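You operate a simulated robot arm through the tools that you are given. There is no shell and no other tool. Be economical: measure what you need, move in short steps, check, and stop when the job is done.

You run a simulated robot arm. Do the job below in one go: nothing can be reset, and whatever is moved stays where it is left.

Task
The set-up page shows the stick drifting sideways: trim it to 0%, try both sides, then save.
Fine: knob to SET first; ease it to the side stops; press SAVE once with the stick centred; knob back to FLY.

It is judged by the outcome, as a careful person would: the job done as asked, and still so three seconds after it is handed in. It fails if anything else is knocked over, pushed out of place, dropped, spilled or broken.

Robot
A 6-joint arm with a two-finger parallel gripper, fixed in place. Base frame: the origin is at the foot of the arm, x ahead of it, y to its left, z up. Readings come in m, degrees, newtons and seconds.
With the tool pointing down near the work surface it reaches from about 0.34 to 0.82 m from the base axis. Its first joint turns from -166.0 to 166.0 degrees. Payload 3.91 kg.
Tool frame: the origin (TCP) lies between the finger pads and is the grasp point; the fingertips stand 0.03 m ahead of it; z points along the fingers, y is the line along which they close. Largest opening 0.11 m; finger width 0.02, thickness 0.01; the body of the gripper, 0.048 by 0.112 m, starts 0.055 m behind the TCP.
Orientation is that of the tool frame in the base frame, as a unit quaternion [x, y, z, w]. With the fingers straight down and closing along the base's y, the tool's x points along the base's -x, its y along +y and its z along -z.

Tools
- The arm moves only by the tool jog_arm. Its argument "targets" is a list of rows, each an object of numbers (a shift or turn left out is 0, a gripper value left out holds the last): "tx", "ty", "tz": the shift along the base's x, y, z in m; "rx", "ry", "rz": the turn, a rotation vector about the base's x, y, z in degrees; "fingers": the finger opening in m, from 0 to 0.11. In form: [{"tx": .., "ty": .., "tz": .., "rx": .., "ry": .., "rz": .., "fingers": ..}, ...]. A call has 1 to 8 rows; each row shifts and turns the commanded pose from where the row before left it. A row lasts 0.2 s, in which the tool goes at most 0.05 m and 8.6 degrees; a call with a longer step from one row to the next is refused whole, and so is a gripper value outside its range. Where a pose cannot be reached the arm comes as near as it can. A force on the tool above 40 N (or 10 N above the force at the start of the call, whichever is more), or a blocked arm, ends the call early, and 0.2 s more pass. The fingers move at their own pace (about 0.045 m/s each) and stop on an object; they squeeze with about 41 N. The grip force told is the motor's: it shows also when the fingers shut on nothing. Time passes only in rows, and 0.2 s behind the last, so rows that do not move let the fingers close. It gives the time, the measured TCP pose, the force on the tool (base axes), the opening and the grip force at its end, in the units of the frame above (readings bear some noise), with the torque about the TCP (base axes, N m) and any sound that the robot's microphone picked up.
- Cameras (640 x 400 px; columns grow to the right, rows downward): "scene" is fixed at [0.0492, -0.6502, 1.2049]; the picture's right is [0.93, -0.37, 0.00], its down [-0.15, -0.39, -0.91] and it looks along [0.33, 0.85, -0.42] (base axes); focal length 358 px, centre (320, 200). "wrist" rides on the gripper at [0.077, 0.007, -0.114] in the tool frame; the picture's right is [-0.09, 1.00, 0.00], its down [-0.80, -0.07, -0.59] and it looks along [-0.59, -0.05, 0.80] (tool axes); focal length 270 px, centre (320, 200). There is no depth. A picture from a camera that has moved, and an enlarged one, comes with that camera's place and axes in the base frame and with its lens.
- grab_frame(camera): a new picture of that camera. The clock stands still meanwhile.
- slide_trunk(by): slides the trunk up (or, below 0, down) by that many m; the arm rides with it, the base frame stays. It gives what a move gives, with no picture.
- inspect(camera, box): a new picture of the part [left, top, right, bottom] of that camera's present view, enlarged. The clock stands still meanwhile.
- finish_job(): hands the job in; it is judged then, once.

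Work in short steps. Places have to be worked out from the pictures, the camera data and where the tool is seen: move nearer, look again, correct. Check each grasp and each placing, and mend what went wrong. You have 120 turns and 84 pictures in all, those below and enlarged ones among them. Open the gripper and draw the arm clear of the work before you hand the job in, unless the task says otherwise; then end with one line.

The tools are called after "Emit:" by a JSON object that holds its "fn" and its "kwargs". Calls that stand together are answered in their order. jog_arm: Moves the arm, as the interface text tells. Its arguments: {"type":"object","properties":{"targets":{"type":"array","items":{"type":"object","properties":{"tx":{"type":"number"},"ty":{"type":"number"},"tz":{"type":"number"},"rx":{"type":"number"},"ry":{"type":"number"},"rz":{"type":"number"},"fingers":{"type":"number"}}}}},"required":["targets"]} The other tools are called the same way: slide_trunk (by) slides the trunk up or down; grab_frame (camera) takes a picture; inspect (camera, box) takes an enlarged picture of a part of a camera's view; finish_job () hands the job in.

At the start:

```text
time: 0.0
ee_pos: [0.5126, 0.2841, 0.9244]
ee_rot: [-0.001, 1.0, 0.0, 0.0]
ft_force: [0.0, -0.1, -1.0]
ft_torque: [0.01, 0.0, -0.04]
finger_gap: 0.1099
finger_force: 0.0
trunk travel left (down, up): [-0.4, 0.21]
```

scene: 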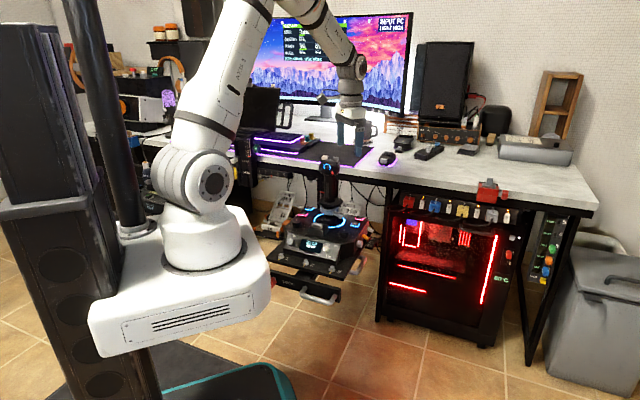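
wrist: 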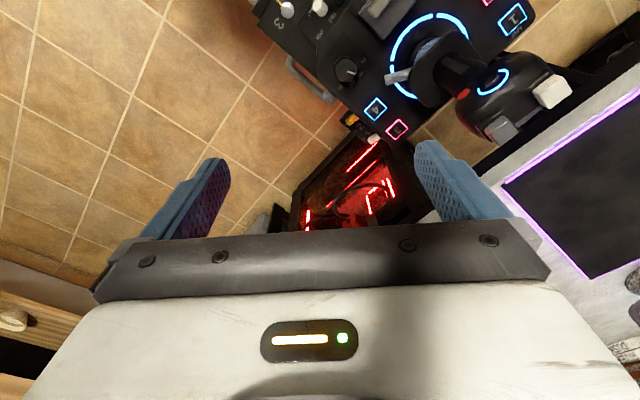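

The stick base is on a tray below the desk, and the monitor has a text panel. I'll enlarge both first.

Emit:
{"fn": "inspect", "kwargs": {"camera": "scene", "box": [250, 140, 410, 310]}}

Emit:
{"fn": "inspect", "kwargs": {"camera": "scene", "box": [250, 5, 420, 115]}}

Emit:
{"fn": "inspect", "kwargs": {"camera": "wrist", "box": [240, 0, 600, 150]}}

```text
2.35 times, centred on (330, 225) of scene
camera zoom: at [0.0492, -0.6502, 1.2049], right [0.93, -0.37, 0.0], down [-0.15, -0.39, -0.91], along [0.33, 0.85, -0.42], focal length 842 px, centre (296, 141)
```

zoom: 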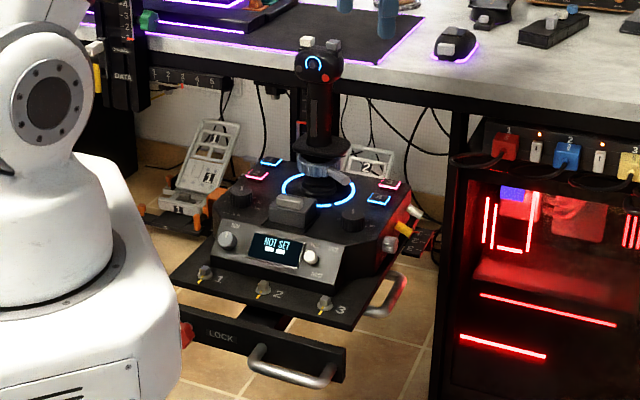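

```text
3.64 times, centred on (335, 60) of scene
camera zoom: at [0.0492, -0.6502, 1.2049], right [0.93, -0.37, 0.0], down [-0.15, -0.39, -0.91], along [0.33, 0.85, -0.42], focal length 1301 px, centre (266, 709)
```

zoom: 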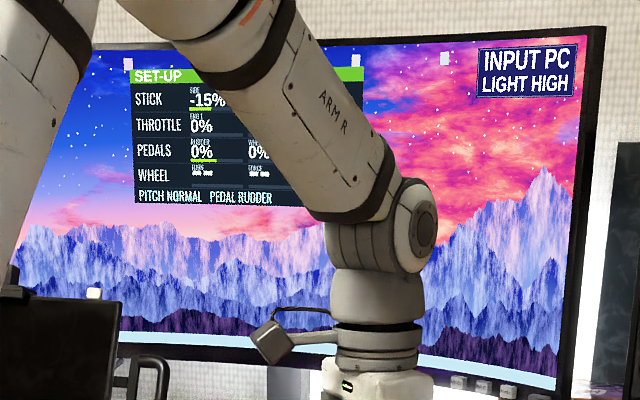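

```text
1.78 times, centred on (420, 75) of wrist
camera zoom: at [0.4359, 0.291, 1.039], right [0.09, 1.0, 0.0], down [0.8, -0.07, 0.59], along [0.59, -0.05, -0.8], focal length 480 px, centre (142, 422)
```

zoom: 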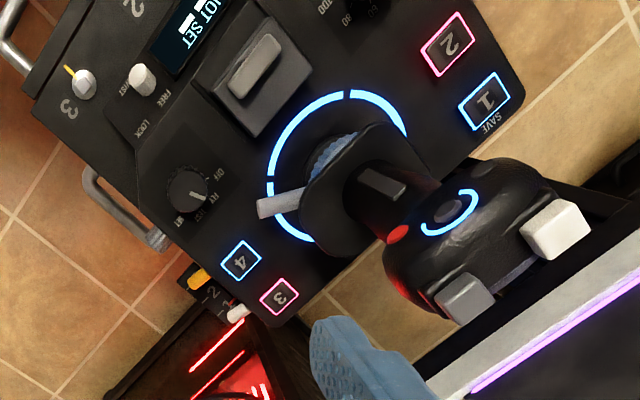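

The monitor shows STICK SIDE −15%. The device faces roughly back toward −y, so I'll turn the tool about z to make the wrist camera look at it from its front.

Emit:
{"fn": "jog_arm", "kwargs": {"targets": [{"rz": 8.5, "tx": -0.015}, {"rz": 8.5, "tx": -0.015}, {"rz": 8.5, "tx": -0.015}, {"rz": 8.5, "tx": -0.015}, {"rz": 8.5, "tx": -0.01}, {"rz": 8.5}, {"rz": 8.5}]}}

Emit:
{"fn": "grab_frame", "kwargs": {"camera": "wrist"}}

Emit:
{"fn": "grab_frame", "kwargs": {"camera": "scene"}}

```text
time: 1.6
ee_pos: [0.442, 0.2852, 0.926]
ee_rot: [-0.497, 0.867, 0.0, 0.0]
ft_force: [0.4, 0.6, 0.7]
ft_torque: [-0.02, 0.02, -0.01]
finger_gap: 0.1101
finger_force: 0.0
trunk travel left (down, up): [-0.4, 0.21]
```

```text
78 pictures are left
camera wrist: at [0.3984, 0.2212, 1.0391], right [-0.82, 0.58, 0.0], down [0.47, 0.66, 0.59], along [0.34, 0.48, -0.8], focal length 270 px, centre (320, 200)
```

wrist: 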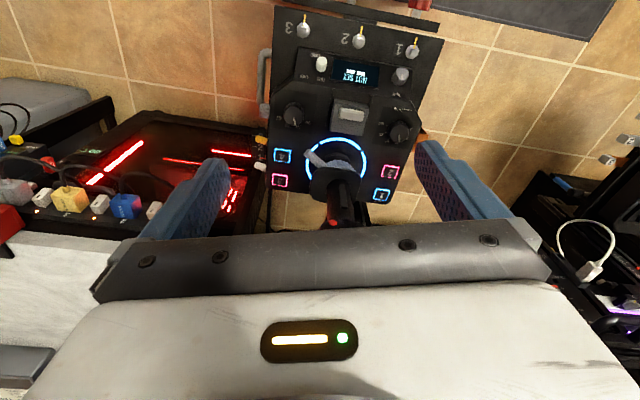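

```text
77 pictures are left
```

scene: 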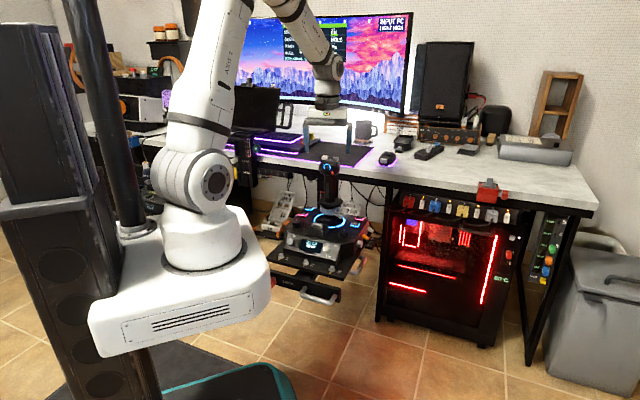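

The device is now seen from its front, upside-down. I'll enlarge it to read the labels.

Emit:
{"fn": "inspect", "kwargs": {"camera": "wrist", "box": [250, 0, 450, 125]}}

Emit:
{"fn": "inspect", "kwargs": {"camera": "wrist", "box": [250, 90, 450, 225]}}

```text
3.20 times, centred on (350, 62) of wrist
camera zoom: at [0.3984, 0.2212, 1.0391], right [-0.82, 0.58, 0.0], down [0.47, 0.66, 0.59], along [0.34, 0.48, -0.8], focal length 865 px, centre (224, 640)
```

zoom: 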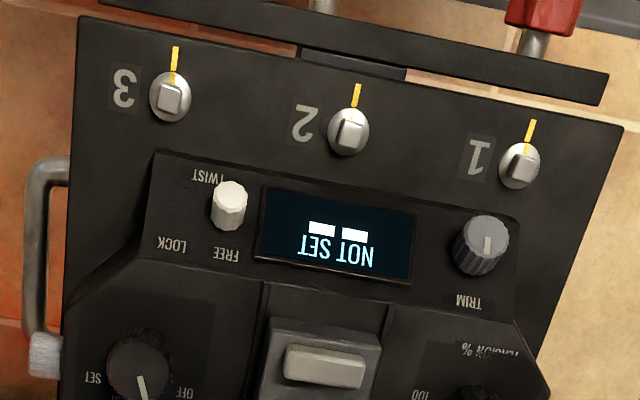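

```text
2.96 times, centred on (350, 158) of wrist
camera zoom: at [0.3984, 0.2212, 1.0391], right [-0.82, 0.58, 0.0], down [0.47, 0.66, 0.59], along [0.34, 0.48, -0.8], focal length 801 px, centre (231, 326)
```

zoom: 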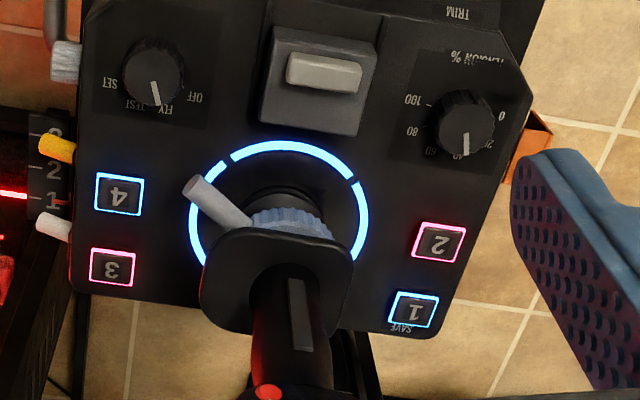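

The controls can be read: the mode knob (OFF/FLY/TEST/SET, now at FLY) is front right, TRIM is on the sloped front panel, and button 1 is SAVE at rear left. I'll turn −19° to square up and come lower for accurate measuring.

Emit:
{"fn": "jog_arm", "kwargs": {"targets": [{"rz": -6.5, "tz": -0.03, "tx": -0.01}, {"rz": -6.5, "tz": -0.04, "tx": -0.01}, {"rz": -6, "tz": -0.04, "tx": -0.01}, {"tz": -0.04}, {"tz": -0.03}]}}

Emit:
{"fn": "grab_frame", "kwargs": {"camera": "wrist"}}

Emit:
{"fn": "grab_frame", "kwargs": {"camera": "scene"}}

```text
time: 2.8
ee_pos: [0.4127, 0.2835, 0.745]
ee_rot: [-0.346, 0.938, 0.0, 0.0]
ft_force: [0.3, 1.0, 0.1]
ft_torque: [0.0, 0.04, 0.02]
finger_gap: 0.1099
finger_force: 0.2
trunk travel left (down, up): [-0.4, 0.21]
```

```text
74 pictures are left
camera wrist: at [0.3508, 0.2394, 0.8594], right [-0.58, 0.81, 0.0], down [0.66, 0.47, 0.59], along [0.48, 0.35, -0.8], focal length 270 px, centre (320, 200)
```

wrist: 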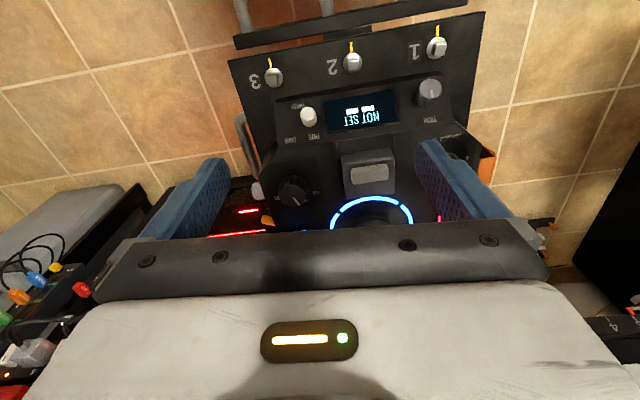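

```text
73 pictures are left
```

scene: 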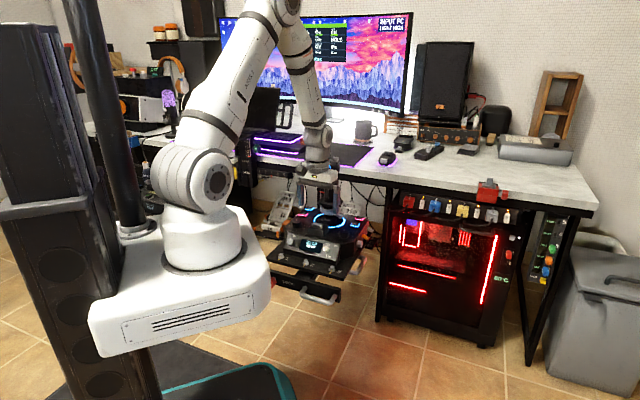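

Triangulating the views puts the mode knob at about (0.525, 0.322, top 0.583) and TRIM at (0.347, 0.379, 0.56). The stick axis is near (0.522, 0.455), and the device front faces the arm at about 45°. I'll move above the mode knob with the tool yawed so there is room for a clockwise turn, and narrow the fingers.

Emit:
{"fn": "jog_arm", "kwargs": {"targets": [{"rz": 7.5, "tx": 0.02, "ty": 0.006, "fingers": 0.07}, {"rz": 7.5, "tx": 0.02, "ty": 0.006}, {"rz": 7.5, "tx": 0.02, "ty": 0.007}, {"rz": 7.5, "tx": 0.02, "ty": 0.007}, {"rz": 7.5, "tx": 0.02, "ty": 0.007}, {"rz": 7, "tx": 0.0125, "ty": 0.006}]}}

Emit:
{"fn": "grab_frame", "kwargs": {"camera": "wrist"}}

Emit:
{"fn": "inspect", "kwargs": {"camera": "scene", "box": [250, 120, 410, 290]}}

```text
time: 4.2
ee_pos: [0.525, 0.3242, 0.7443]
ee_rot: [-0.677, 0.736, 0.001, -0.001]
ft_force: [0.7, 0.1, -0.6]
ft_torque: [0.01, 0.0, -0.02]
finger_gap: 0.0699
finger_force: 0.0
trunk travel left (down, up): [-0.4, 0.21]
```

```text
72 pictures are left
camera wrist: at [0.5125, 0.2475, 0.859], right [-0.99, 0.17, 0.0], down [0.14, 0.79, 0.59], along [0.1, 0.59, -0.8], focal length 270 px, centre (320, 200)
```

wrist: 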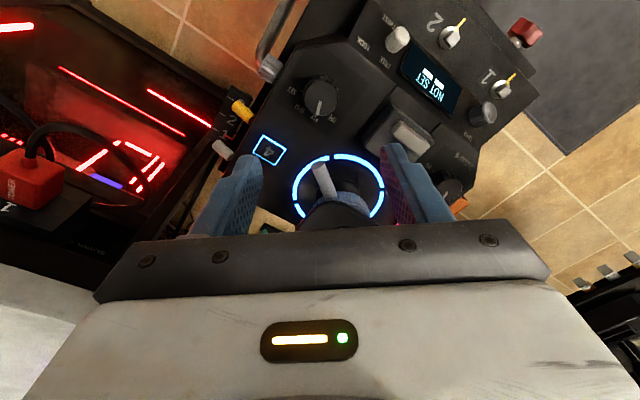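

```text
2.35 times, centred on (330, 205) of scene
camera zoom: at [0.0492, -0.6502, 1.2049], right [0.93, -0.37, 0.0], down [-0.15, -0.39, -0.91], along [0.33, 0.85, -0.42], focal length 842 px, centre (296, 188)
```

zoom: 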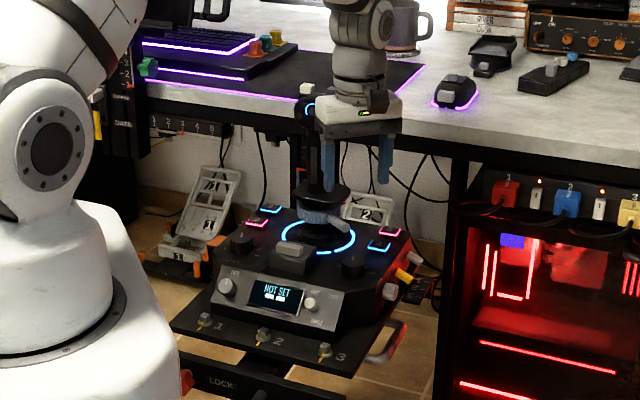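

The knob rechecks at about (0.524, 0.319). I'll correct the y position and descend to just above grip height.

Emit:
{"fn": "jog_arm", "kwargs": {"targets": [{"tz": -0.04, "ty": -0.005, "tx": -0.001}, {"tz": -0.04}, {"tz": -0.035}, {"tz": -0.02}]}}

Emit:
{"fn": "inspect", "kwargs": {"camera": "wrist", "box": [160, 40, 480, 240]}}

Emit:
{"fn": "inspect", "kwargs": {"camera": "scene", "box": [280, 170, 400, 260]}}

```text
time: 5.2
ee_pos: [0.5242, 0.3196, 0.6074]
ee_rot: [-0.676, 0.737, 0.0, -0.001]
ft_force: [0.0, 0.0, -1.2]
ft_torque: [0.0, 0.0, 0.01]
finger_gap: 0.0696
finger_force: 0.0
trunk travel left (down, up): [-0.4, 0.21]
```

```text
2.00 times, centred on (320, 140) of wrist
camera zoom: at [0.5114, 0.2428, 0.7229], right [-0.98, 0.17, 0.0], down [0.14, 0.79, 0.59], along [0.1, 0.59, -0.8], focal length 541 px, centre (320, 320)
```

zoom: 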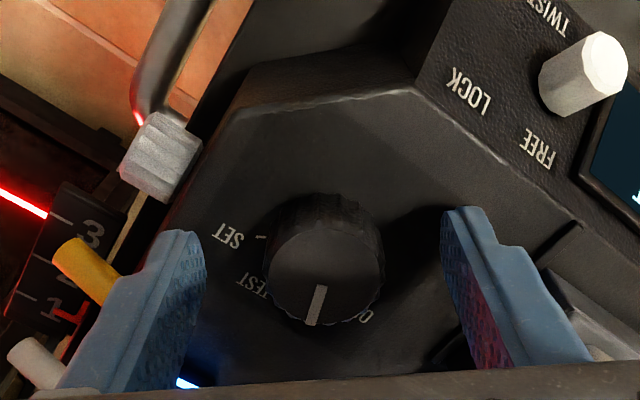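

```text
4.44 times, centred on (340, 215) of scene
camera zoom: at [0.0492, -0.6502, 1.2049], right [0.93, -0.37, 0.0], down [-0.15, -0.39, -0.91], along [0.33, 0.85, -0.42], focal length 1590 px, centre (231, 133)
```

zoom: 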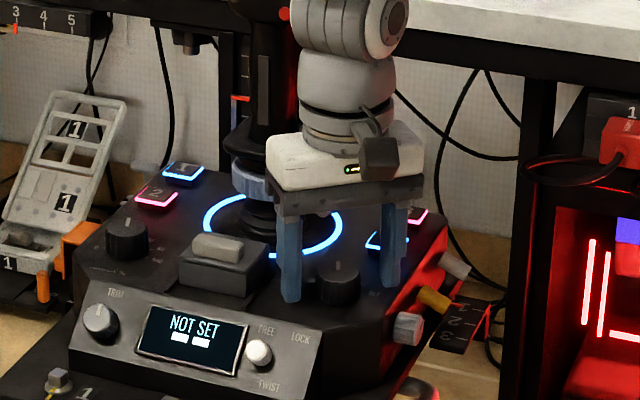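

The knob sits between the fingers. I'll lower a little more and close gently on it.

Emit:
{"fn": "jog_arm", "kwargs": {"targets": [{"tz": -0.006, "ty": 0.003}, {"tz": -0.005}, {"fingers": 0.03}, {}, {}, {}]}}

Emit:
{"fn": "inspect", "kwargs": {"camera": "wrist", "box": [160, 40, 480, 240]}}

```text
time: 5.9
ee_pos: [0.5218, 0.3245, 0.6023]
ee_rot: [-0.676, 0.737, 0.0, 0.001]
ft_force: [-15.8, 7.8, 25.5]
ft_torque: [0.02, 1.2, -0.33]
finger_gap: 0.0485
finger_force: 8.3
trunk travel left (down, up): [-0.4, 0.21]
stopped in row 3: the force on the tool passed its limit at 43 N (the readings are from after the stop); the commanded pose is now the measured one
```

```text
2.00 times, centred on (320, 140) of wrist
camera zoom: at [0.5093, 0.2477, 0.7171], right [-0.98, 0.17, 0.0], down [0.14, 0.79, 0.6], along [0.1, 0.59, -0.8], focal length 541 px, centre (320, 320)
```

zoom: 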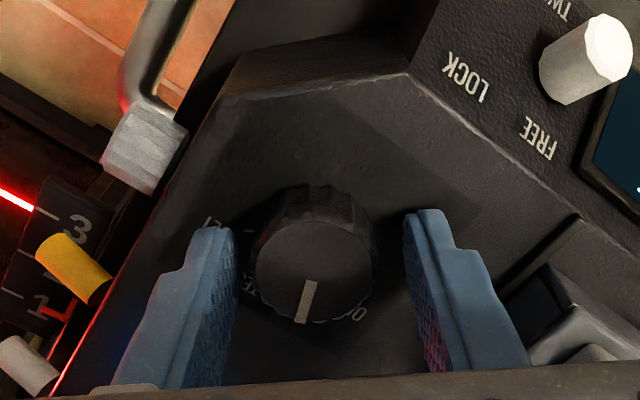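

The fingertips touched the panel at TCP z 0.602, so the panel is at about 0.571. I'll lift 4 mm and then close.

Emit:
{"fn": "jog_arm", "kwargs": {"targets": [{"tz": 0.004, "fingers": 0.06}, {"tz": 0.001, "tx": 0.002}]}}

```text
time: 6.5
ee_pos: [0.5244, 0.3229, 0.6043]
ee_rot: [-0.676, 0.737, -0.001, -0.001]
ft_force: [-0.1, -0.4, 0.4]
ft_torque: [-0.02, 0.0, 0.0]
finger_gap: 0.0598
finger_force: 0.0
trunk travel left (down, up): [-0.4, 0.21]
```

Free of contact now; closing on the knob.

Emit:
{"fn": "jog_arm", "kwargs": {"targets": [{"tz": 0.001, "fingers": 0.03}, {}, {}, {}]}}

Emit:
{"fn": "inspect", "kwargs": {"camera": "wrist", "box": [160, 40, 480, 240]}}

```text
time: 7.5
ee_pos: [0.5234, 0.3238, 0.6057]
ee_rot: [-0.676, 0.737, 0.0, -0.001]
ft_force: [-15.7, 2.2, -1.3]
ft_torque: [-0.2, 0.48, -0.03]
finger_gap: 0.0329
finger_force: 45.0
trunk travel left (down, up): [-0.4, 0.21]
```

```text
2.00 times, centred on (320, 140) of wrist
camera zoom: at [0.5113, 0.2468, 0.7204], right [-0.98, 0.17, 0.0], down [0.14, 0.79, 0.59], along [0.1, 0.58, -0.81], focal length 541 px, centre (320, 320)
```

zoom: 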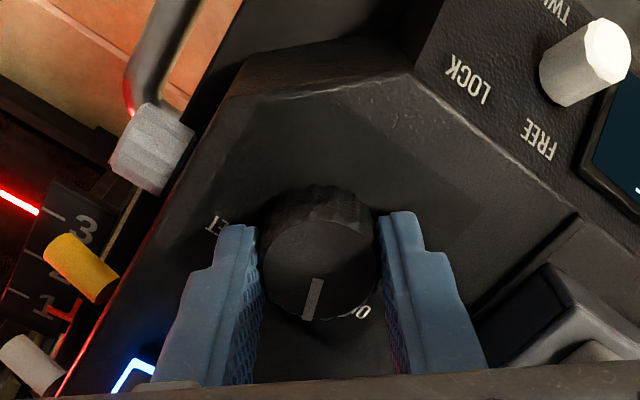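

The knob is held (33 mm). I'll shift −1 mm in x to relieve the side load, then turn clockwise for the first 16°.

Emit:
{"fn": "jog_arm", "kwargs": {"targets": [{"tx": -0.0012}, {"rz": -8}, {"rz": -8}]}}

Emit:
{"fn": "inspect", "kwargs": {"camera": "wrist", "box": [160, 40, 480, 240]}}

```text
time: 8.3
ee_pos: [0.523, 0.324, 0.6058]
ee_rot: [-0.566, 0.824, 0.001, 0.001]
ft_force: [-8.4, -3.3, -2.3]
ft_torque: [-0.76, 0.44, 0.01]
finger_gap: 0.033
finger_force: 45.1
trunk travel left (down, up): [-0.4, 0.21]
```

```text
2.00 times, centred on (320, 140) of wrist
camera zoom: at [0.4906, 0.2533, 0.7203], right [-0.9, 0.44, 0.0], down [0.35, 0.72, 0.59], along [0.26, 0.53, -0.8], focal length 541 px, centre (320, 320)
```

zoom: 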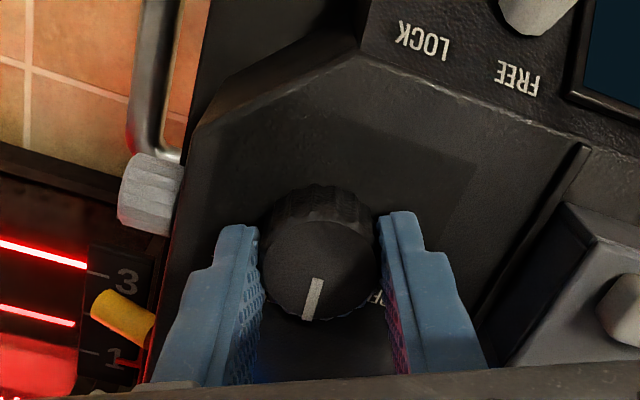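

The knob turns with the gripper. I'll continue −64° to reach SET.

Emit:
{"fn": "jog_arm", "kwargs": {"targets": [{"rz": -8}, {"rz": -8}, {"rz": -8}, {"rz": -8}, {"rz": -8}, {"rz": -8}, {"rz": -8}, {"rz": -8}]}}

Emit:
{"fn": "inspect", "kwargs": {"camera": "wrist", "box": [160, 40, 480, 240]}}

Emit:
{"fn": "inspect", "kwargs": {"camera": "scene", "box": [280, 170, 400, 260]}}

```text
time: 10.1
ee_pos: [0.5245, 0.3218, 0.6054]
ee_rot: [-0.042, 0.999, 0.0, 0.0]
ft_force: [-5.8, -12.2, -1.9]
ft_torque: [-0.36, -0.37, 0.04]
finger_gap: 0.033
finger_force: 44.5
trunk travel left (down, up): [-0.4, 0.21]
```

```text
2.00 times, centred on (320, 140) of wrist
camera zoom: at [0.4475, 0.3224, 0.7204], right [0.0, 1.0, 0.0], down [0.8, 0.0, 0.59], along [0.59, 0.0, -0.8], focal length 541 px, centre (320, 320)
```

zoom: 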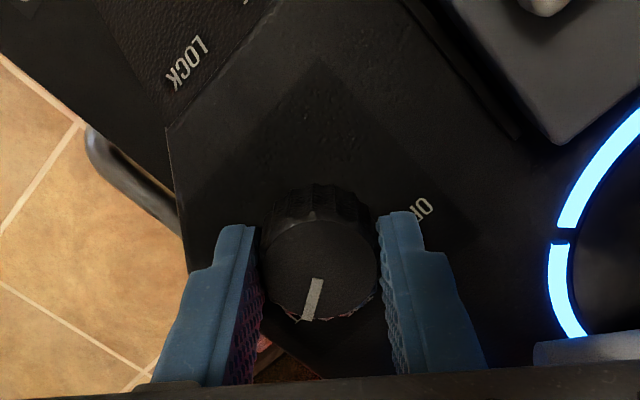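

```text
4.44 times, centred on (340, 215) of scene
camera zoom: at [0.0492, -0.6502, 1.2049], right [0.93, -0.37, 0.0], down [-0.15, -0.39, -0.91], along [0.33, 0.85, -0.42], focal length 1590 px, centre (231, 133)
```

zoom: 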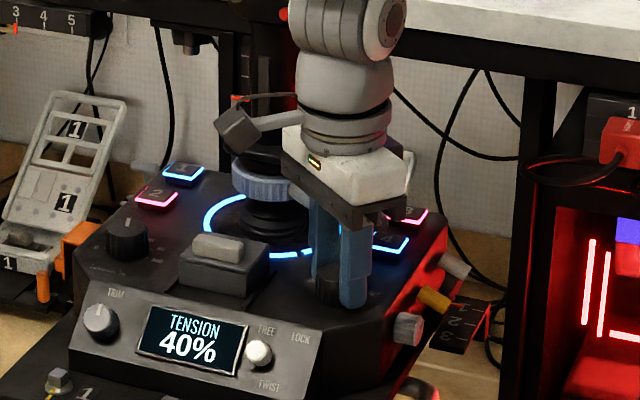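

The screen has changed to "TENSION 40%". I'll open, rise, and check where the pointer sits against SET.

Emit:
{"fn": "jog_arm", "kwargs": {"targets": [{"fingers": 0.07}, {}, {"tz": 0.04}, {"tz": 0.04, "tx": -0.02}, {"tz": 0.04, "tx": -0.03, "rz": 8}, {"rz": 8, "tx": -0.02}]}}

Emit:
{"fn": "inspect", "kwargs": {"camera": "wrist", "box": [160, 0, 480, 200]}}

Emit:
{"fn": "grab_frame", "kwargs": {"camera": "scene"}}

```text
time: 11.5
ee_pos: [0.4538, 0.3239, 0.7264]
ee_rot: [-0.183, 0.983, 0.001, 0.001]
ft_force: [-0.5, -0.5, 0.0]
ft_torque: [0.0, 0.06, 0.01]
finger_gap: 0.07
finger_force: 0.1
trunk travel left (down, up): [-0.4, 0.21]
```

```text
2.00 times, centred on (320, 100) of wrist
camera zoom: at [0.3805, 0.3017, 0.8409], right [-0.28, 0.96, 0.0], down [0.77, 0.22, 0.59], along [0.57, 0.17, -0.8], focal length 541 px, centre (320, 400)
```

zoom: 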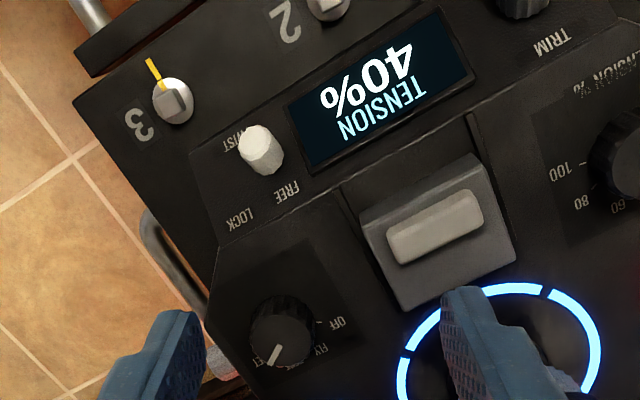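

```text
62 pictures are left
```

scene: 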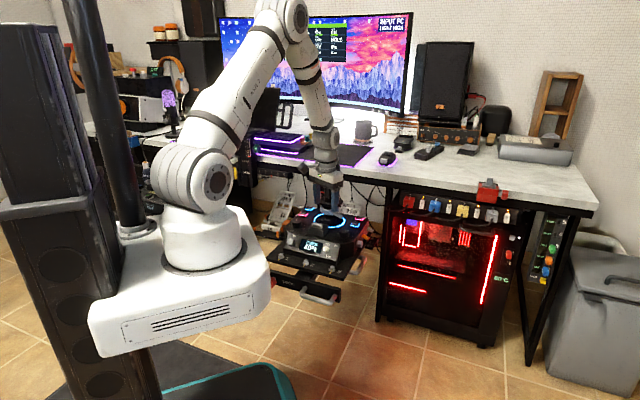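

I'll zoom in on the pointer and labels to confirm SET.

Emit:
{"fn": "inspect", "kwargs": {"camera": "wrist", "box": [255, 110, 355, 200]}}

Emit:
{"fn": "inspect", "kwargs": {"camera": "scene", "box": [270, 5, 370, 75]}}

```text
4.44 times, centred on (305, 155) of wrist
camera zoom: at [0.3805, 0.3017, 0.8409], right [-0.28, 0.96, 0.0], down [0.77, 0.22, 0.59], along [0.57, 0.17, -0.8], focal length 1201 px, centre (387, 400)
```

zoom: 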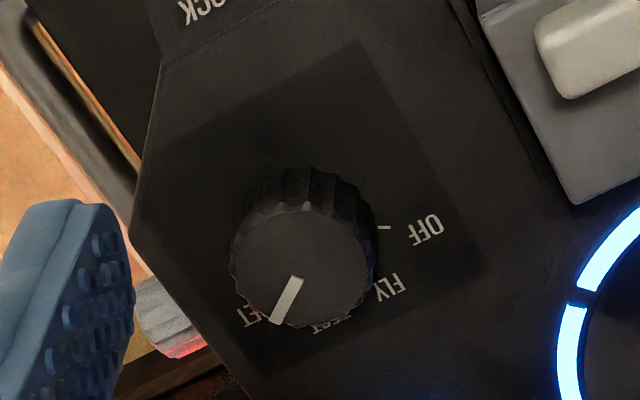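

```text
5.71 times, centred on (320, 40) of scene
camera zoom: at [0.0492, -0.6502, 1.2049], right [0.93, -0.37, 0.0], down [-0.15, -0.39, -0.91], along [0.33, 0.85, -0.42], focal length 2044 px, centre (320, 1114)
```

zoom: 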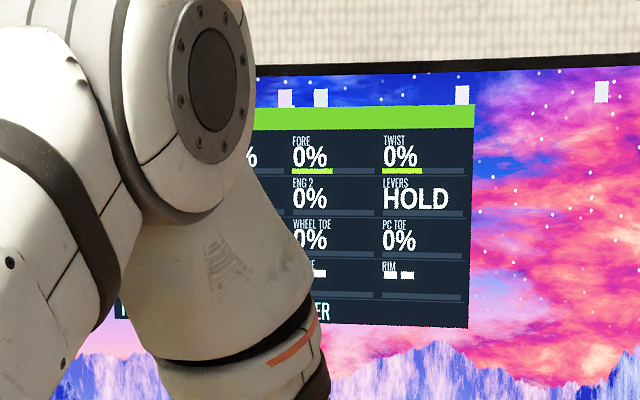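

The pointer is at or near SET and the screen is active. Next I'll go to a pre-pose off the TRIM knob: yaw 45° and tilt 25° so the tool lines up with the sloped panel.

Emit:
{"fn": "jog_arm", "kwargs": {"targets": [{"rz": 8, "tx": -0.034, "ty": 0.006, "fingers": 0.06}, {"rz": 8, "tx": -0.034, "ty": 0.006}, {"rz": 8, "tx": -0.034, "ty": 0.006}, {"rx": 5.9, "ry": -5.8, "tx": -0.034, "ty": 0.007}, {"rx": 5.9, "ry": -5.8, "tz": -0.02}, {"rx": 5.9, "ry": -5.8, "tz": -0.03}, {"tz": -0.02}]}}

Emit:
{"fn": "grab_frame", "kwargs": {"camera": "wrist"}}

Emit:
{"fn": "grab_frame", "kwargs": {"camera": "scene"}}

```text
time: 13.1
ee_pos: [0.3165, 0.3487, 0.6542]
ee_rot: [-0.375, 0.902, 0.084, 0.198]
ft_force: [-0.4, 0.5, 0.2]
ft_torque: [0.0, -0.02, 0.0]
finger_gap: 0.0599
finger_force: 0.0
out of reach, approached as far as the arm can: row 5
trunk travel left (down, up): [-0.4, 0.21]
```

```text
59 pictures are left
camera wrist: at [0.2307, 0.2691, 0.7265], right [-0.65, 0.76, 0.04], down [0.39, 0.29, 0.88], along [0.65, 0.58, -0.48], focal length 270 px, centre (320, 200)
```

wrist: 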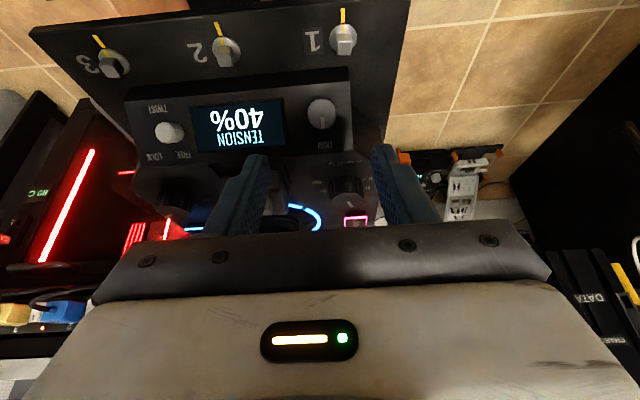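

```text
58 pictures are left
```

scene: 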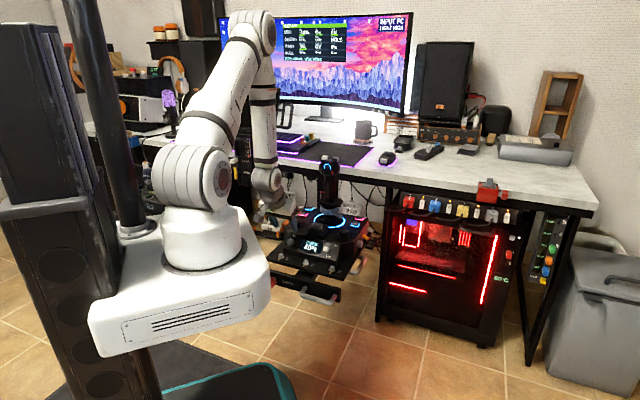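

TRIM is centred between the fingers and rechecks at (0.345, 0.376, 0.56). I'll zoom in on the knob and on the monitor, which is now unobstructed.

Emit:
{"fn": "inspect", "kwargs": {"camera": "wrist", "box": [220, 50, 420, 190]}}

Emit:
{"fn": "inspect", "kwargs": {"camera": "scene", "box": [270, 10, 360, 70]}}

Emit:
{"fn": "inspect", "kwargs": {"camera": "scene", "box": [240, 170, 380, 270]}}

```text
2.86 times, centred on (320, 120) of wrist
camera zoom: at [0.2307, 0.2691, 0.7265], right [-0.65, 0.76, 0.04], down [0.39, 0.29, 0.88], along [0.65, 0.58, -0.48], focal length 772 px, centre (320, 429)
```

zoom: 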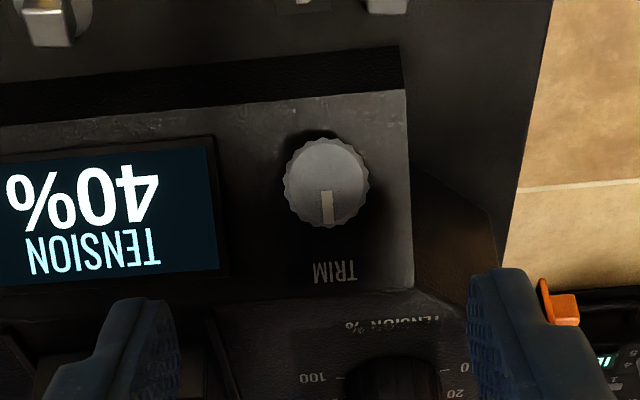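

```text
6.67 times, centred on (315, 40) of scene
camera zoom: at [0.0492, -0.6502, 1.2049], right [0.93, -0.37, 0.0], down [-0.15, -0.39, -0.91], along [0.33, 0.85, -0.42], focal length 2385 px, centre (353, 1267)
```

zoom: 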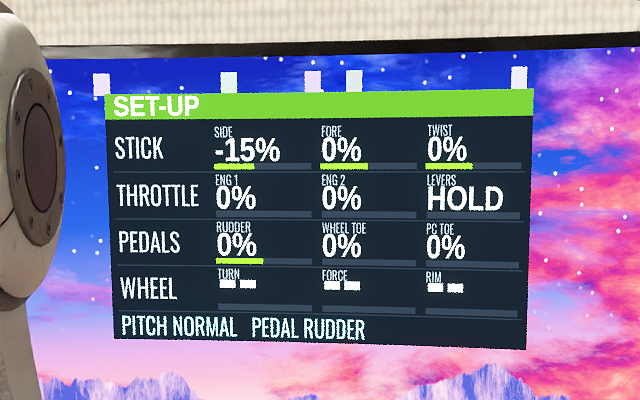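

```text
4.00 times, centred on (310, 220) of scene
camera zoom: at [0.0492, -0.6502, 1.2049], right [0.93, -0.37, 0.0], down [-0.15, -0.39, -0.91], along [0.33, 0.85, -0.42], focal length 1431 px, centre (360, 120)
```

zoom: 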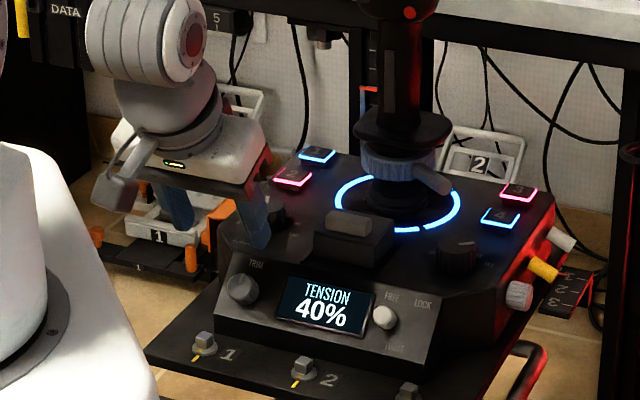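

Triangulating the panel edges gives a slope of about 35–40°, so I'll tilt roughly 10° more and close in along the normal to just outside the knob.

Emit:
{"fn": "jog_arm", "kwargs": {"targets": [{"rx": 3.6, "ry": -3.5, "tz": -0.013, "tx": 0.001, "ty": 0.001}, {"rx": 3.6, "ry": -3.5, "tz": -0.013, "tx": 0.001, "ty": 0.001}, {"tz": -0.013}, {}]}}

Emit:
{"fn": "inspect", "kwargs": {"camera": "wrist", "box": [180, 30, 460, 210]}}

Emit:
{"fn": "inspect", "kwargs": {"camera": "scene", "box": [240, 170, 380, 270]}}

```text
time: 14.1
ee_pos: [0.3196, 0.3514, 0.6156]
ee_rot: [-0.366, 0.881, 0.118, 0.276]
ft_force: [-0.8, 0.5, 0.6]
ft_torque: [-0.03, 0.02, -0.02]
finger_gap: 0.0604
finger_force: 0.1
trunk travel left (down, up): [-0.4, 0.21]
```

```text
2.22 times, centred on (320, 120) of wrist
camera zoom: at [0.2254, 0.2634, 0.6663], right [-0.66, 0.75, 0.06], down [0.28, 0.17, 0.95], along [0.7, 0.64, -0.32], focal length 601 px, centre (320, 378)
```

zoom: 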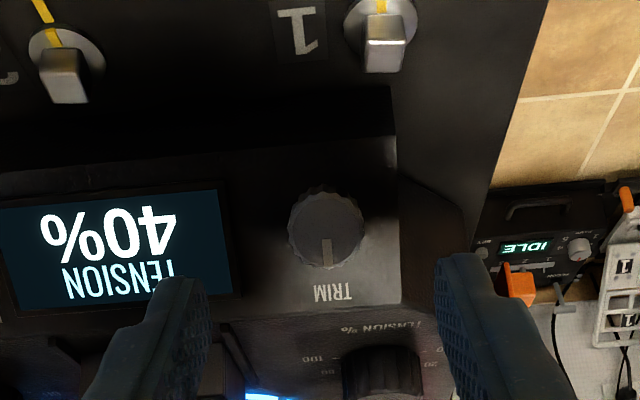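

```text
4.00 times, centred on (310, 220) of scene
camera zoom: at [0.0492, -0.6502, 1.2049], right [0.93, -0.37, 0.0], down [-0.15, -0.39, -0.91], along [0.33, 0.85, -0.42], focal length 1431 px, centre (360, 120)
```

zoom: 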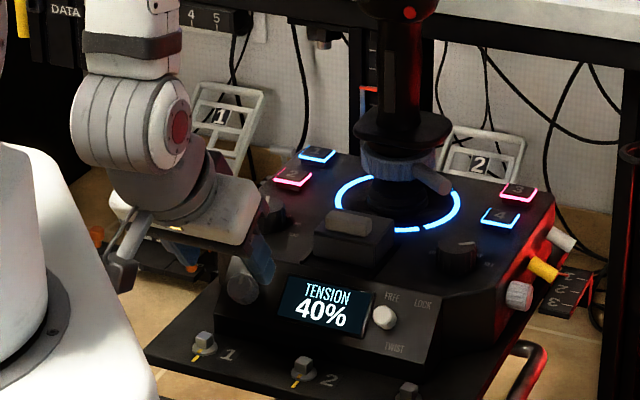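

The knob is on the tool axis about 69 mm ahead. I'll advance 50 mm along the tool axis and close.

Emit:
{"fn": "jog_arm", "kwargs": {"targets": [{"tx": 0.006, "ty": 0.006, "tz": -0.012}, {"tx": 0.006, "ty": 0.006, "tz": -0.012}, {"tx": 0.005, "ty": 0.005, "tz": -0.01}, {"tx": 0.003, "ty": 0.0032, "tz": -0.007}, {}]}}

Emit:
{"fn": "inspect", "kwargs": {"camera": "wrist", "box": [180, 30, 460, 210]}}

```text
time: 15.3
ee_pos: [0.3391, 0.3704, 0.576]
ee_rot: [-0.366, 0.881, 0.118, 0.277]
ft_force: [-4.8, -4.4, 14.2]
ft_torque: [-0.21, -0.56, -0.12]
finger_gap: 0.0602
finger_force: 0.1
trunk travel left (down, up): [-0.4, 0.21]
```

```text
2.22 times, centred on (320, 120) of wrist
camera zoom: at [0.2449, 0.2831, 0.6262], right [-0.66, 0.75, 0.06], down [0.28, 0.17, 0.95], along [0.7, 0.64, -0.32], focal length 601 px, centre (320, 378)
```

zoom: 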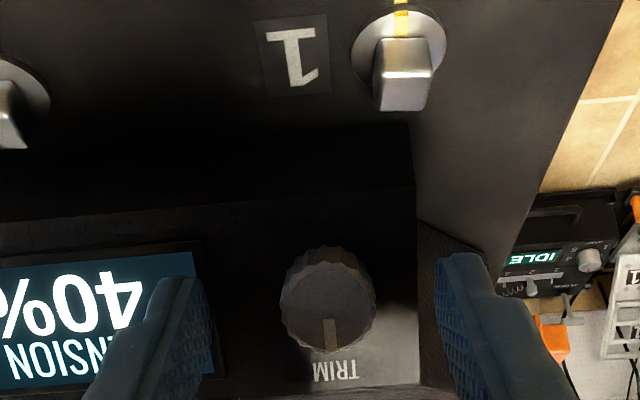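

The fingertips touch the panel (14 N). I'll back off 2 mm and close on the knob.

Emit:
{"fn": "jog_arm", "kwargs": {"targets": [{"tx": -0.001, "ty": -0.001, "tz": 0.002}, {"tz": 0.0005, "fingers": 0.025}, {}, {}, {}]}}

Emit:
{"fn": "inspect", "kwargs": {"camera": "wrist", "box": [180, 30, 460, 210]}}

```text
time: 16.5
ee_pos: [0.3386, 0.3685, 0.5773]
ee_rot: [-0.366, 0.881, 0.118, 0.276]
ft_force: [-3.9, 5.2, -1.5]
ft_torque: [0.02, 0.09, 0.04]
finger_gap: 0.0277
finger_force: 3.5
trunk travel left (down, up): [-0.4, 0.21]
```

```text
2.22 times, centred on (320, 120) of wrist
camera zoom: at [0.2444, 0.2826, 0.6281], right [-0.66, 0.75, 0.06], down [0.28, 0.17, 0.95], along [0.7, 0.64, -0.32], focal length 601 px, centre (320, 378)
```

zoom: 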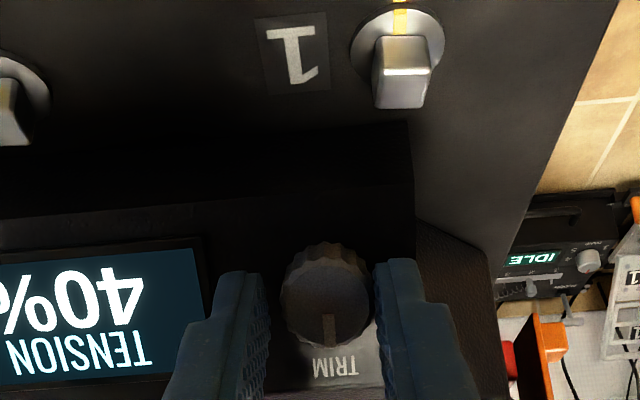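

The fingers are just reaching the knob. I'll let the grip build, then turn 8° clockwise and read the display.

Emit:
{"fn": "jog_arm", "kwargs": {"targets": [{}, {}, {"rx": 3.2, "ry": 3.3, "rz": -6.55}, {}]}}

Emit:
{"fn": "inspect", "kwargs": {"camera": "wrist", "box": [180, 30, 460, 210]}}

Emit:
{"fn": "inspect", "kwargs": {"camera": "scene", "box": [260, 10, 360, 70]}}

```text
time: 17.5
ee_pos: [0.3385, 0.3692, 0.5782]
ee_rot: [-0.303, 0.905, 0.136, 0.266]
ft_force: [-5.4, 2.9, 0.2]
ft_torque: [0.04, 0.13, 0.17]
finger_gap: 0.0279
finger_force: 3.2
trunk travel left (down, up): [-0.4, 0.21]
```

```text
2.22 times, centred on (320, 120) of wrist
camera zoom: at [0.2377, 0.291, 0.6294], right [-0.56, 0.82, 0.14], down [0.35, 0.08, 0.93], along [0.75, 0.57, -0.33], focal length 601 px, centre (320, 378)
```

zoom: 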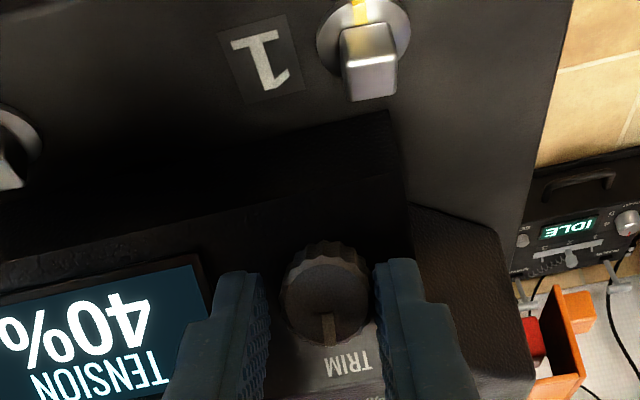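

```text
6.40 times, centred on (310, 40) of scene
camera zoom: at [0.0492, -0.6502, 1.2049], right [0.93, -0.37, 0.0], down [-0.15, -0.39, -0.91], along [0.33, 0.85, -0.42], focal length 2290 px, centre (384, 1224)
```

zoom: 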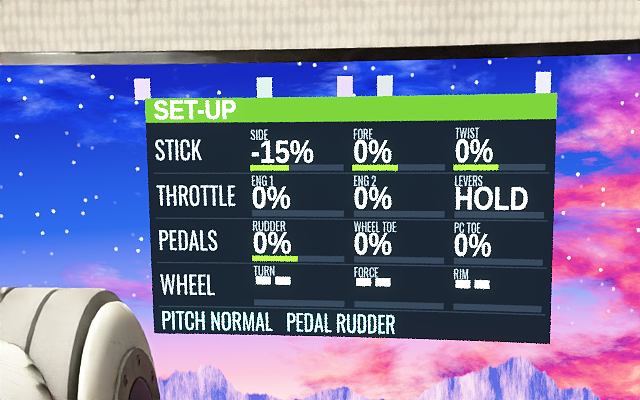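

SIDE still reads −15% and the grip is light. I'll tighten and turn another 16° to see whether it responds.

Emit:
{"fn": "jog_arm", "kwargs": {"targets": [{"fingers": 0.015}, {}, {"rx": 3.2, "ry": 3.3, "rz": -6.55}, {"rx": 3.2, "ry": 3.3, "rz": -6.55}, {}]}}

Emit:
{"fn": "inspect", "kwargs": {"camera": "wrist", "box": [180, 30, 460, 210]}}

Emit:
{"fn": "inspect", "kwargs": {"camera": "scene", "box": [260, 10, 360, 70]}}

```text
time: 18.7
ee_pos: [0.3389, 0.3714, 0.5781]
ee_rot: [-0.174, 0.938, 0.174, 0.246]
ft_force: [-11.4, 15.8, 12.4]
ft_torque: [0.62, 0.22, 0.38]
finger_gap: 0.0253
finger_force: 10.7
trunk travel left (down, up): [-0.4, 0.21]
```

```text
2.22 times, centred on (320, 120) of wrist
camera zoom: at [0.2279, 0.3103, 0.6345], right [-0.34, 0.9, 0.29], down [0.45, -0.11, 0.89], along [0.83, 0.43, -0.36], focal length 601 px, centre (320, 378)
```

zoom: 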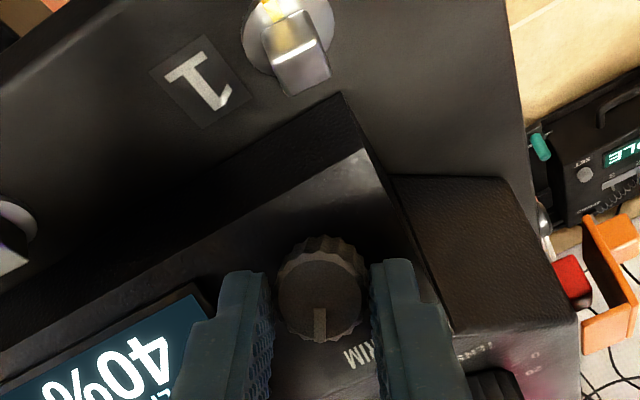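

```text
6.40 times, centred on (310, 40) of scene
camera zoom: at [0.0492, -0.6502, 1.2049], right [0.93, -0.37, 0.0], down [-0.15, -0.39, -0.91], along [0.33, 0.85, -0.42], focal length 2290 px, centre (384, 1224)
```

zoom: 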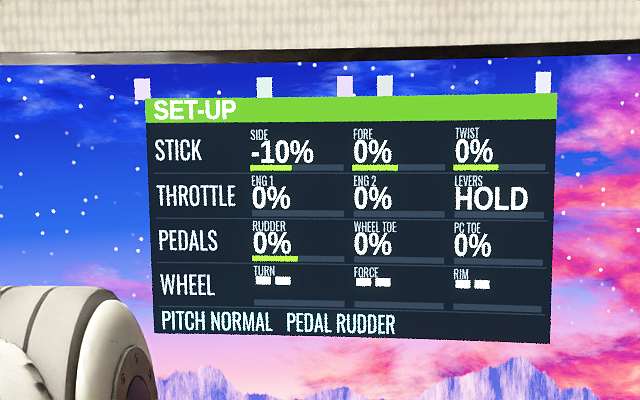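

The trim works: 16° clockwise took it to −10%. I'll relieve the contact load slightly and continue 16° more.

Emit:
{"fn": "jog_arm", "kwargs": {"targets": [{"tz": 0.001, "tx": -0.0005, "ty": -0.0012}, {"rx": 3.2, "ry": 3.3, "rz": -6.55}, {"rx": 3.2, "ry": 3.3, "rz": -6.55}, {}]}}

Emit:
{"fn": "inspect", "kwargs": {"camera": "scene", "box": [260, 10, 360, 70]}}

Emit:
{"fn": "inspect", "kwargs": {"camera": "wrist", "box": [180, 30, 460, 210]}}

```text
time: 19.7
ee_pos: [0.3386, 0.3692, 0.5799]
ee_rot: [-0.042, 0.953, 0.207, 0.218]
ft_force: [-3.8, 18.8, 12.6]
ft_torque: [0.65, 0.04, 0.3]
finger_gap: 0.0265
finger_force: 11.0
trunk travel left (down, up): [-0.4, 0.21]
```

```text
6.40 times, centred on (310, 40) of scene
camera zoom: at [0.0492, -0.6502, 1.2049], right [0.93, -0.37, 0.0], down [-0.15, -0.39, -0.91], along [0.33, 0.85, -0.42], focal length 2290 px, centre (384, 1224)
```

zoom: 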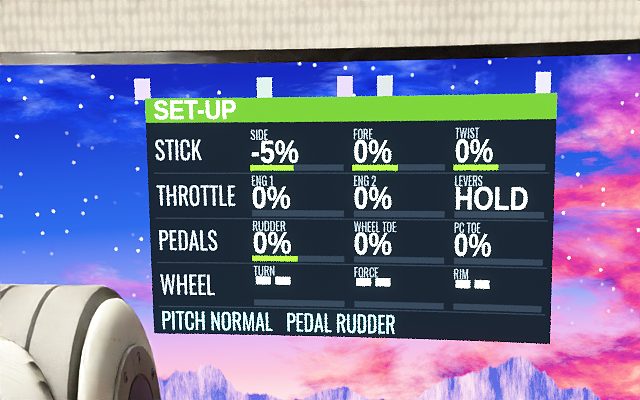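

```text
2.22 times, centred on (320, 120) of wrist
camera zoom: at [0.2233, 0.3287, 0.6428], right [-0.09, 0.91, 0.41], down [0.5, -0.32, 0.81], along [0.86, 0.28, -0.42], focal length 601 px, centre (320, 378)
```

zoom: 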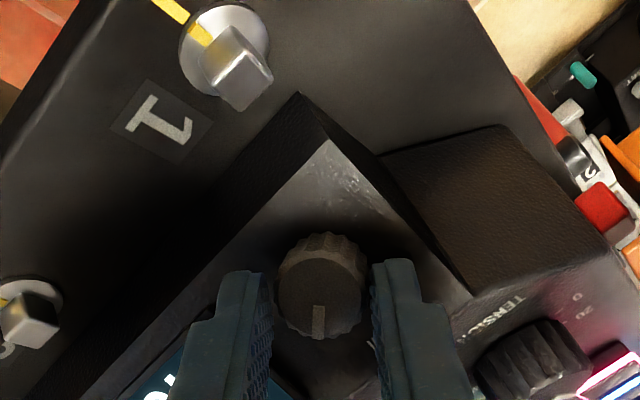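

Now −5%, so 16° gives one 5% step. One more 16° turn, easing the side load.

Emit:
{"fn": "jog_arm", "kwargs": {"targets": [{"tz": 0.0008, "ty": 0.001}, {"rx": 3.2, "ry": 3.3, "rz": -6.55}, {"rx": 3.0, "ry": 3.1, "rz": -6.2}, {}]}}

Emit:
{"fn": "inspect", "kwargs": {"camera": "scene", "box": [260, 10, 360, 70]}}

Emit:
{"fn": "inspect", "kwargs": {"camera": "wrist", "box": [180, 30, 460, 210]}}

```text
time: 20.7
ee_pos: [0.338, 0.369, 0.58]
ee_rot: [0.088, 0.95, 0.233, 0.187]
ft_force: [-1.7, 13.2, 9.8]
ft_torque: [0.66, 0.17, 0.44]
finger_gap: 0.0248
finger_force: 44.8
trunk travel left (down, up): [-0.4, 0.21]
```

```text
6.40 times, centred on (310, 40) of scene
camera zoom: at [0.0492, -0.6502, 1.2049], right [0.93, -0.37, 0.0], down [-0.15, -0.39, -0.91], along [0.33, 0.85, -0.42], focal length 2290 px, centre (384, 1224)
```

zoom: 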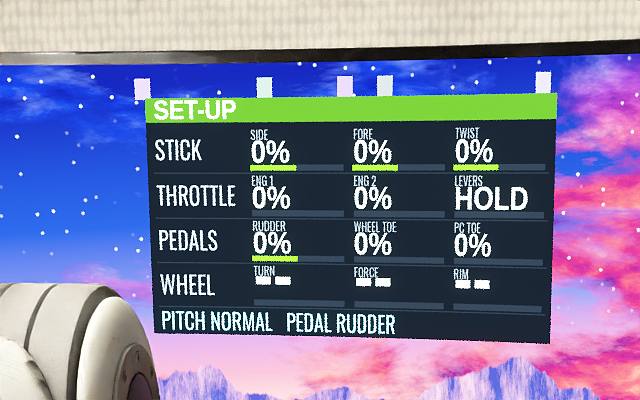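

```text
2.22 times, centred on (320, 120) of wrist
camera zoom: at [0.2235, 0.3472, 0.6529], right [0.16, 0.85, 0.5], down [0.49, -0.51, 0.71], along [0.86, 0.13, -0.5], focal length 601 px, centre (320, 378)
```

zoom: 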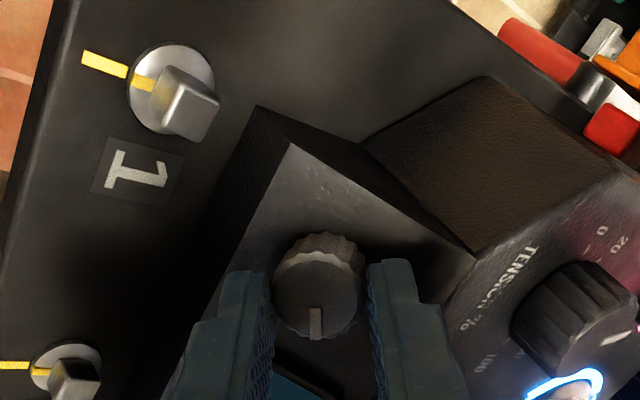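

SIDE reads 0%. I'll open slightly, retreat along the tool axis, and check that it holds.

Emit:
{"fn": "jog_arm", "kwargs": {"targets": [{"fingers": 0.045}, {}, {"tx": -0.012, "ty": -0.012, "tz": 0.024}, {"tx": -0.012, "ty": -0.012, "tz": 0.024}, {"tz": 0.04}, {"tz": 0.04}]}}

Emit:
{"fn": "grab_frame", "kwargs": {"camera": "scene"}}

Emit:
{"fn": "inspect", "kwargs": {"camera": "scene", "box": [260, 10, 360, 70]}}

```text
time: 22.1
ee_pos: [0.3154, 0.3441, 0.7072]
ee_rot: [0.087, 0.95, 0.234, 0.187]
ft_force: [-0.5, -0.1, -0.5]
ft_torque: [0.0, 0.0, -0.02]
finger_gap: 0.0449
finger_force: 0.1
trunk travel left (down, up): [-0.4, 0.21]
```

```text
42 pictures are left
```

scene: 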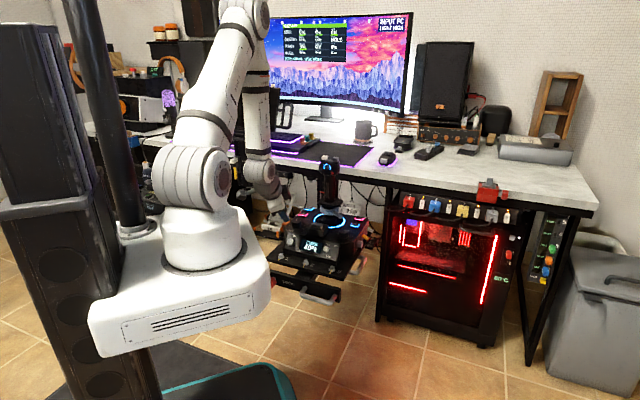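

```text
6.40 times, centred on (310, 40) of scene
camera zoom: at [0.0492, -0.6502, 1.2049], right [0.93, -0.37, 0.0], down [-0.15, -0.39, -0.91], along [0.33, 0.85, -0.42], focal length 2290 px, centre (384, 1224)
```

zoom: 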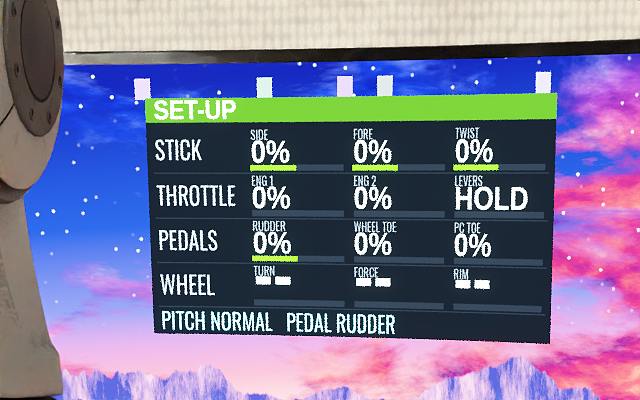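

0% holds after release. For the stick I'll come in from the device front with the fingers straddling the grip, so first I turn the tool back about its own axis.

Emit:
{"fn": "jog_arm", "kwargs": {"targets": [{"rx": -3.2, "ry": -3.3, "rz": 6.55, "tx": -0.01, "ty": -0.01, "tz": 0.02}, {"rx": -3.2, "ry": -3.3, "rz": 6.55, "tz": 0.02}, {"rx": -3.2, "ry": -3.3, "rz": 6.55, "tz": 0.02}, {"rx": -3.2, "ry": -3.3, "rz": 6.55}, {"rx": -3.2, "ry": -3.3, "rz": 6.55}, {"rx": -3.2, "ry": -3.3, "rz": 6.55}, {"rx": -3.2, "ry": -3.3, "rz": 6.55}, {"rx": -3.2, "ry": -3.3, "rz": 6.55, "fingers": 0.1}]}}

Emit:
{"fn": "grab_frame", "kwargs": {"camera": "wrist"}}

```text
time: 23.9
ee_pos: [0.3031, 0.3359, 0.7669]
ee_rot: [-0.43, 0.851, 0.096, 0.284]
ft_force: [-0.7, -0.7, 0.3]
ft_torque: [0.01, 0.01, 0.02]
finger_gap: 0.0798
finger_force: 0.1
trunk travel left (down, up): [-0.4, 0.21]
```

```text
40 pictures are left
camera wrist: at [0.2182, 0.2402, 0.8177], right [-0.74, 0.67, -0.03], down [0.19, 0.26, 0.95], along [0.64, 0.7, -0.32], focal length 270 px, centre (320, 200)
```

wrist: 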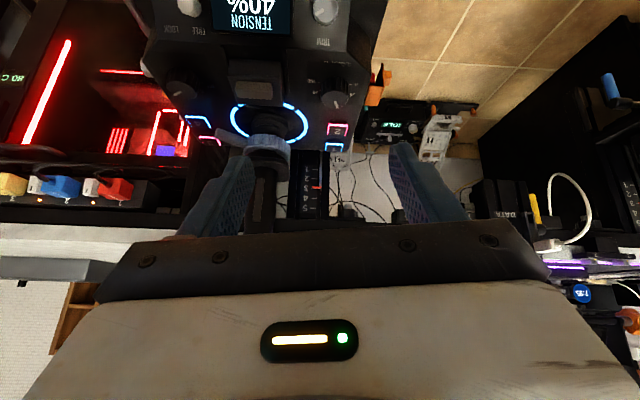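

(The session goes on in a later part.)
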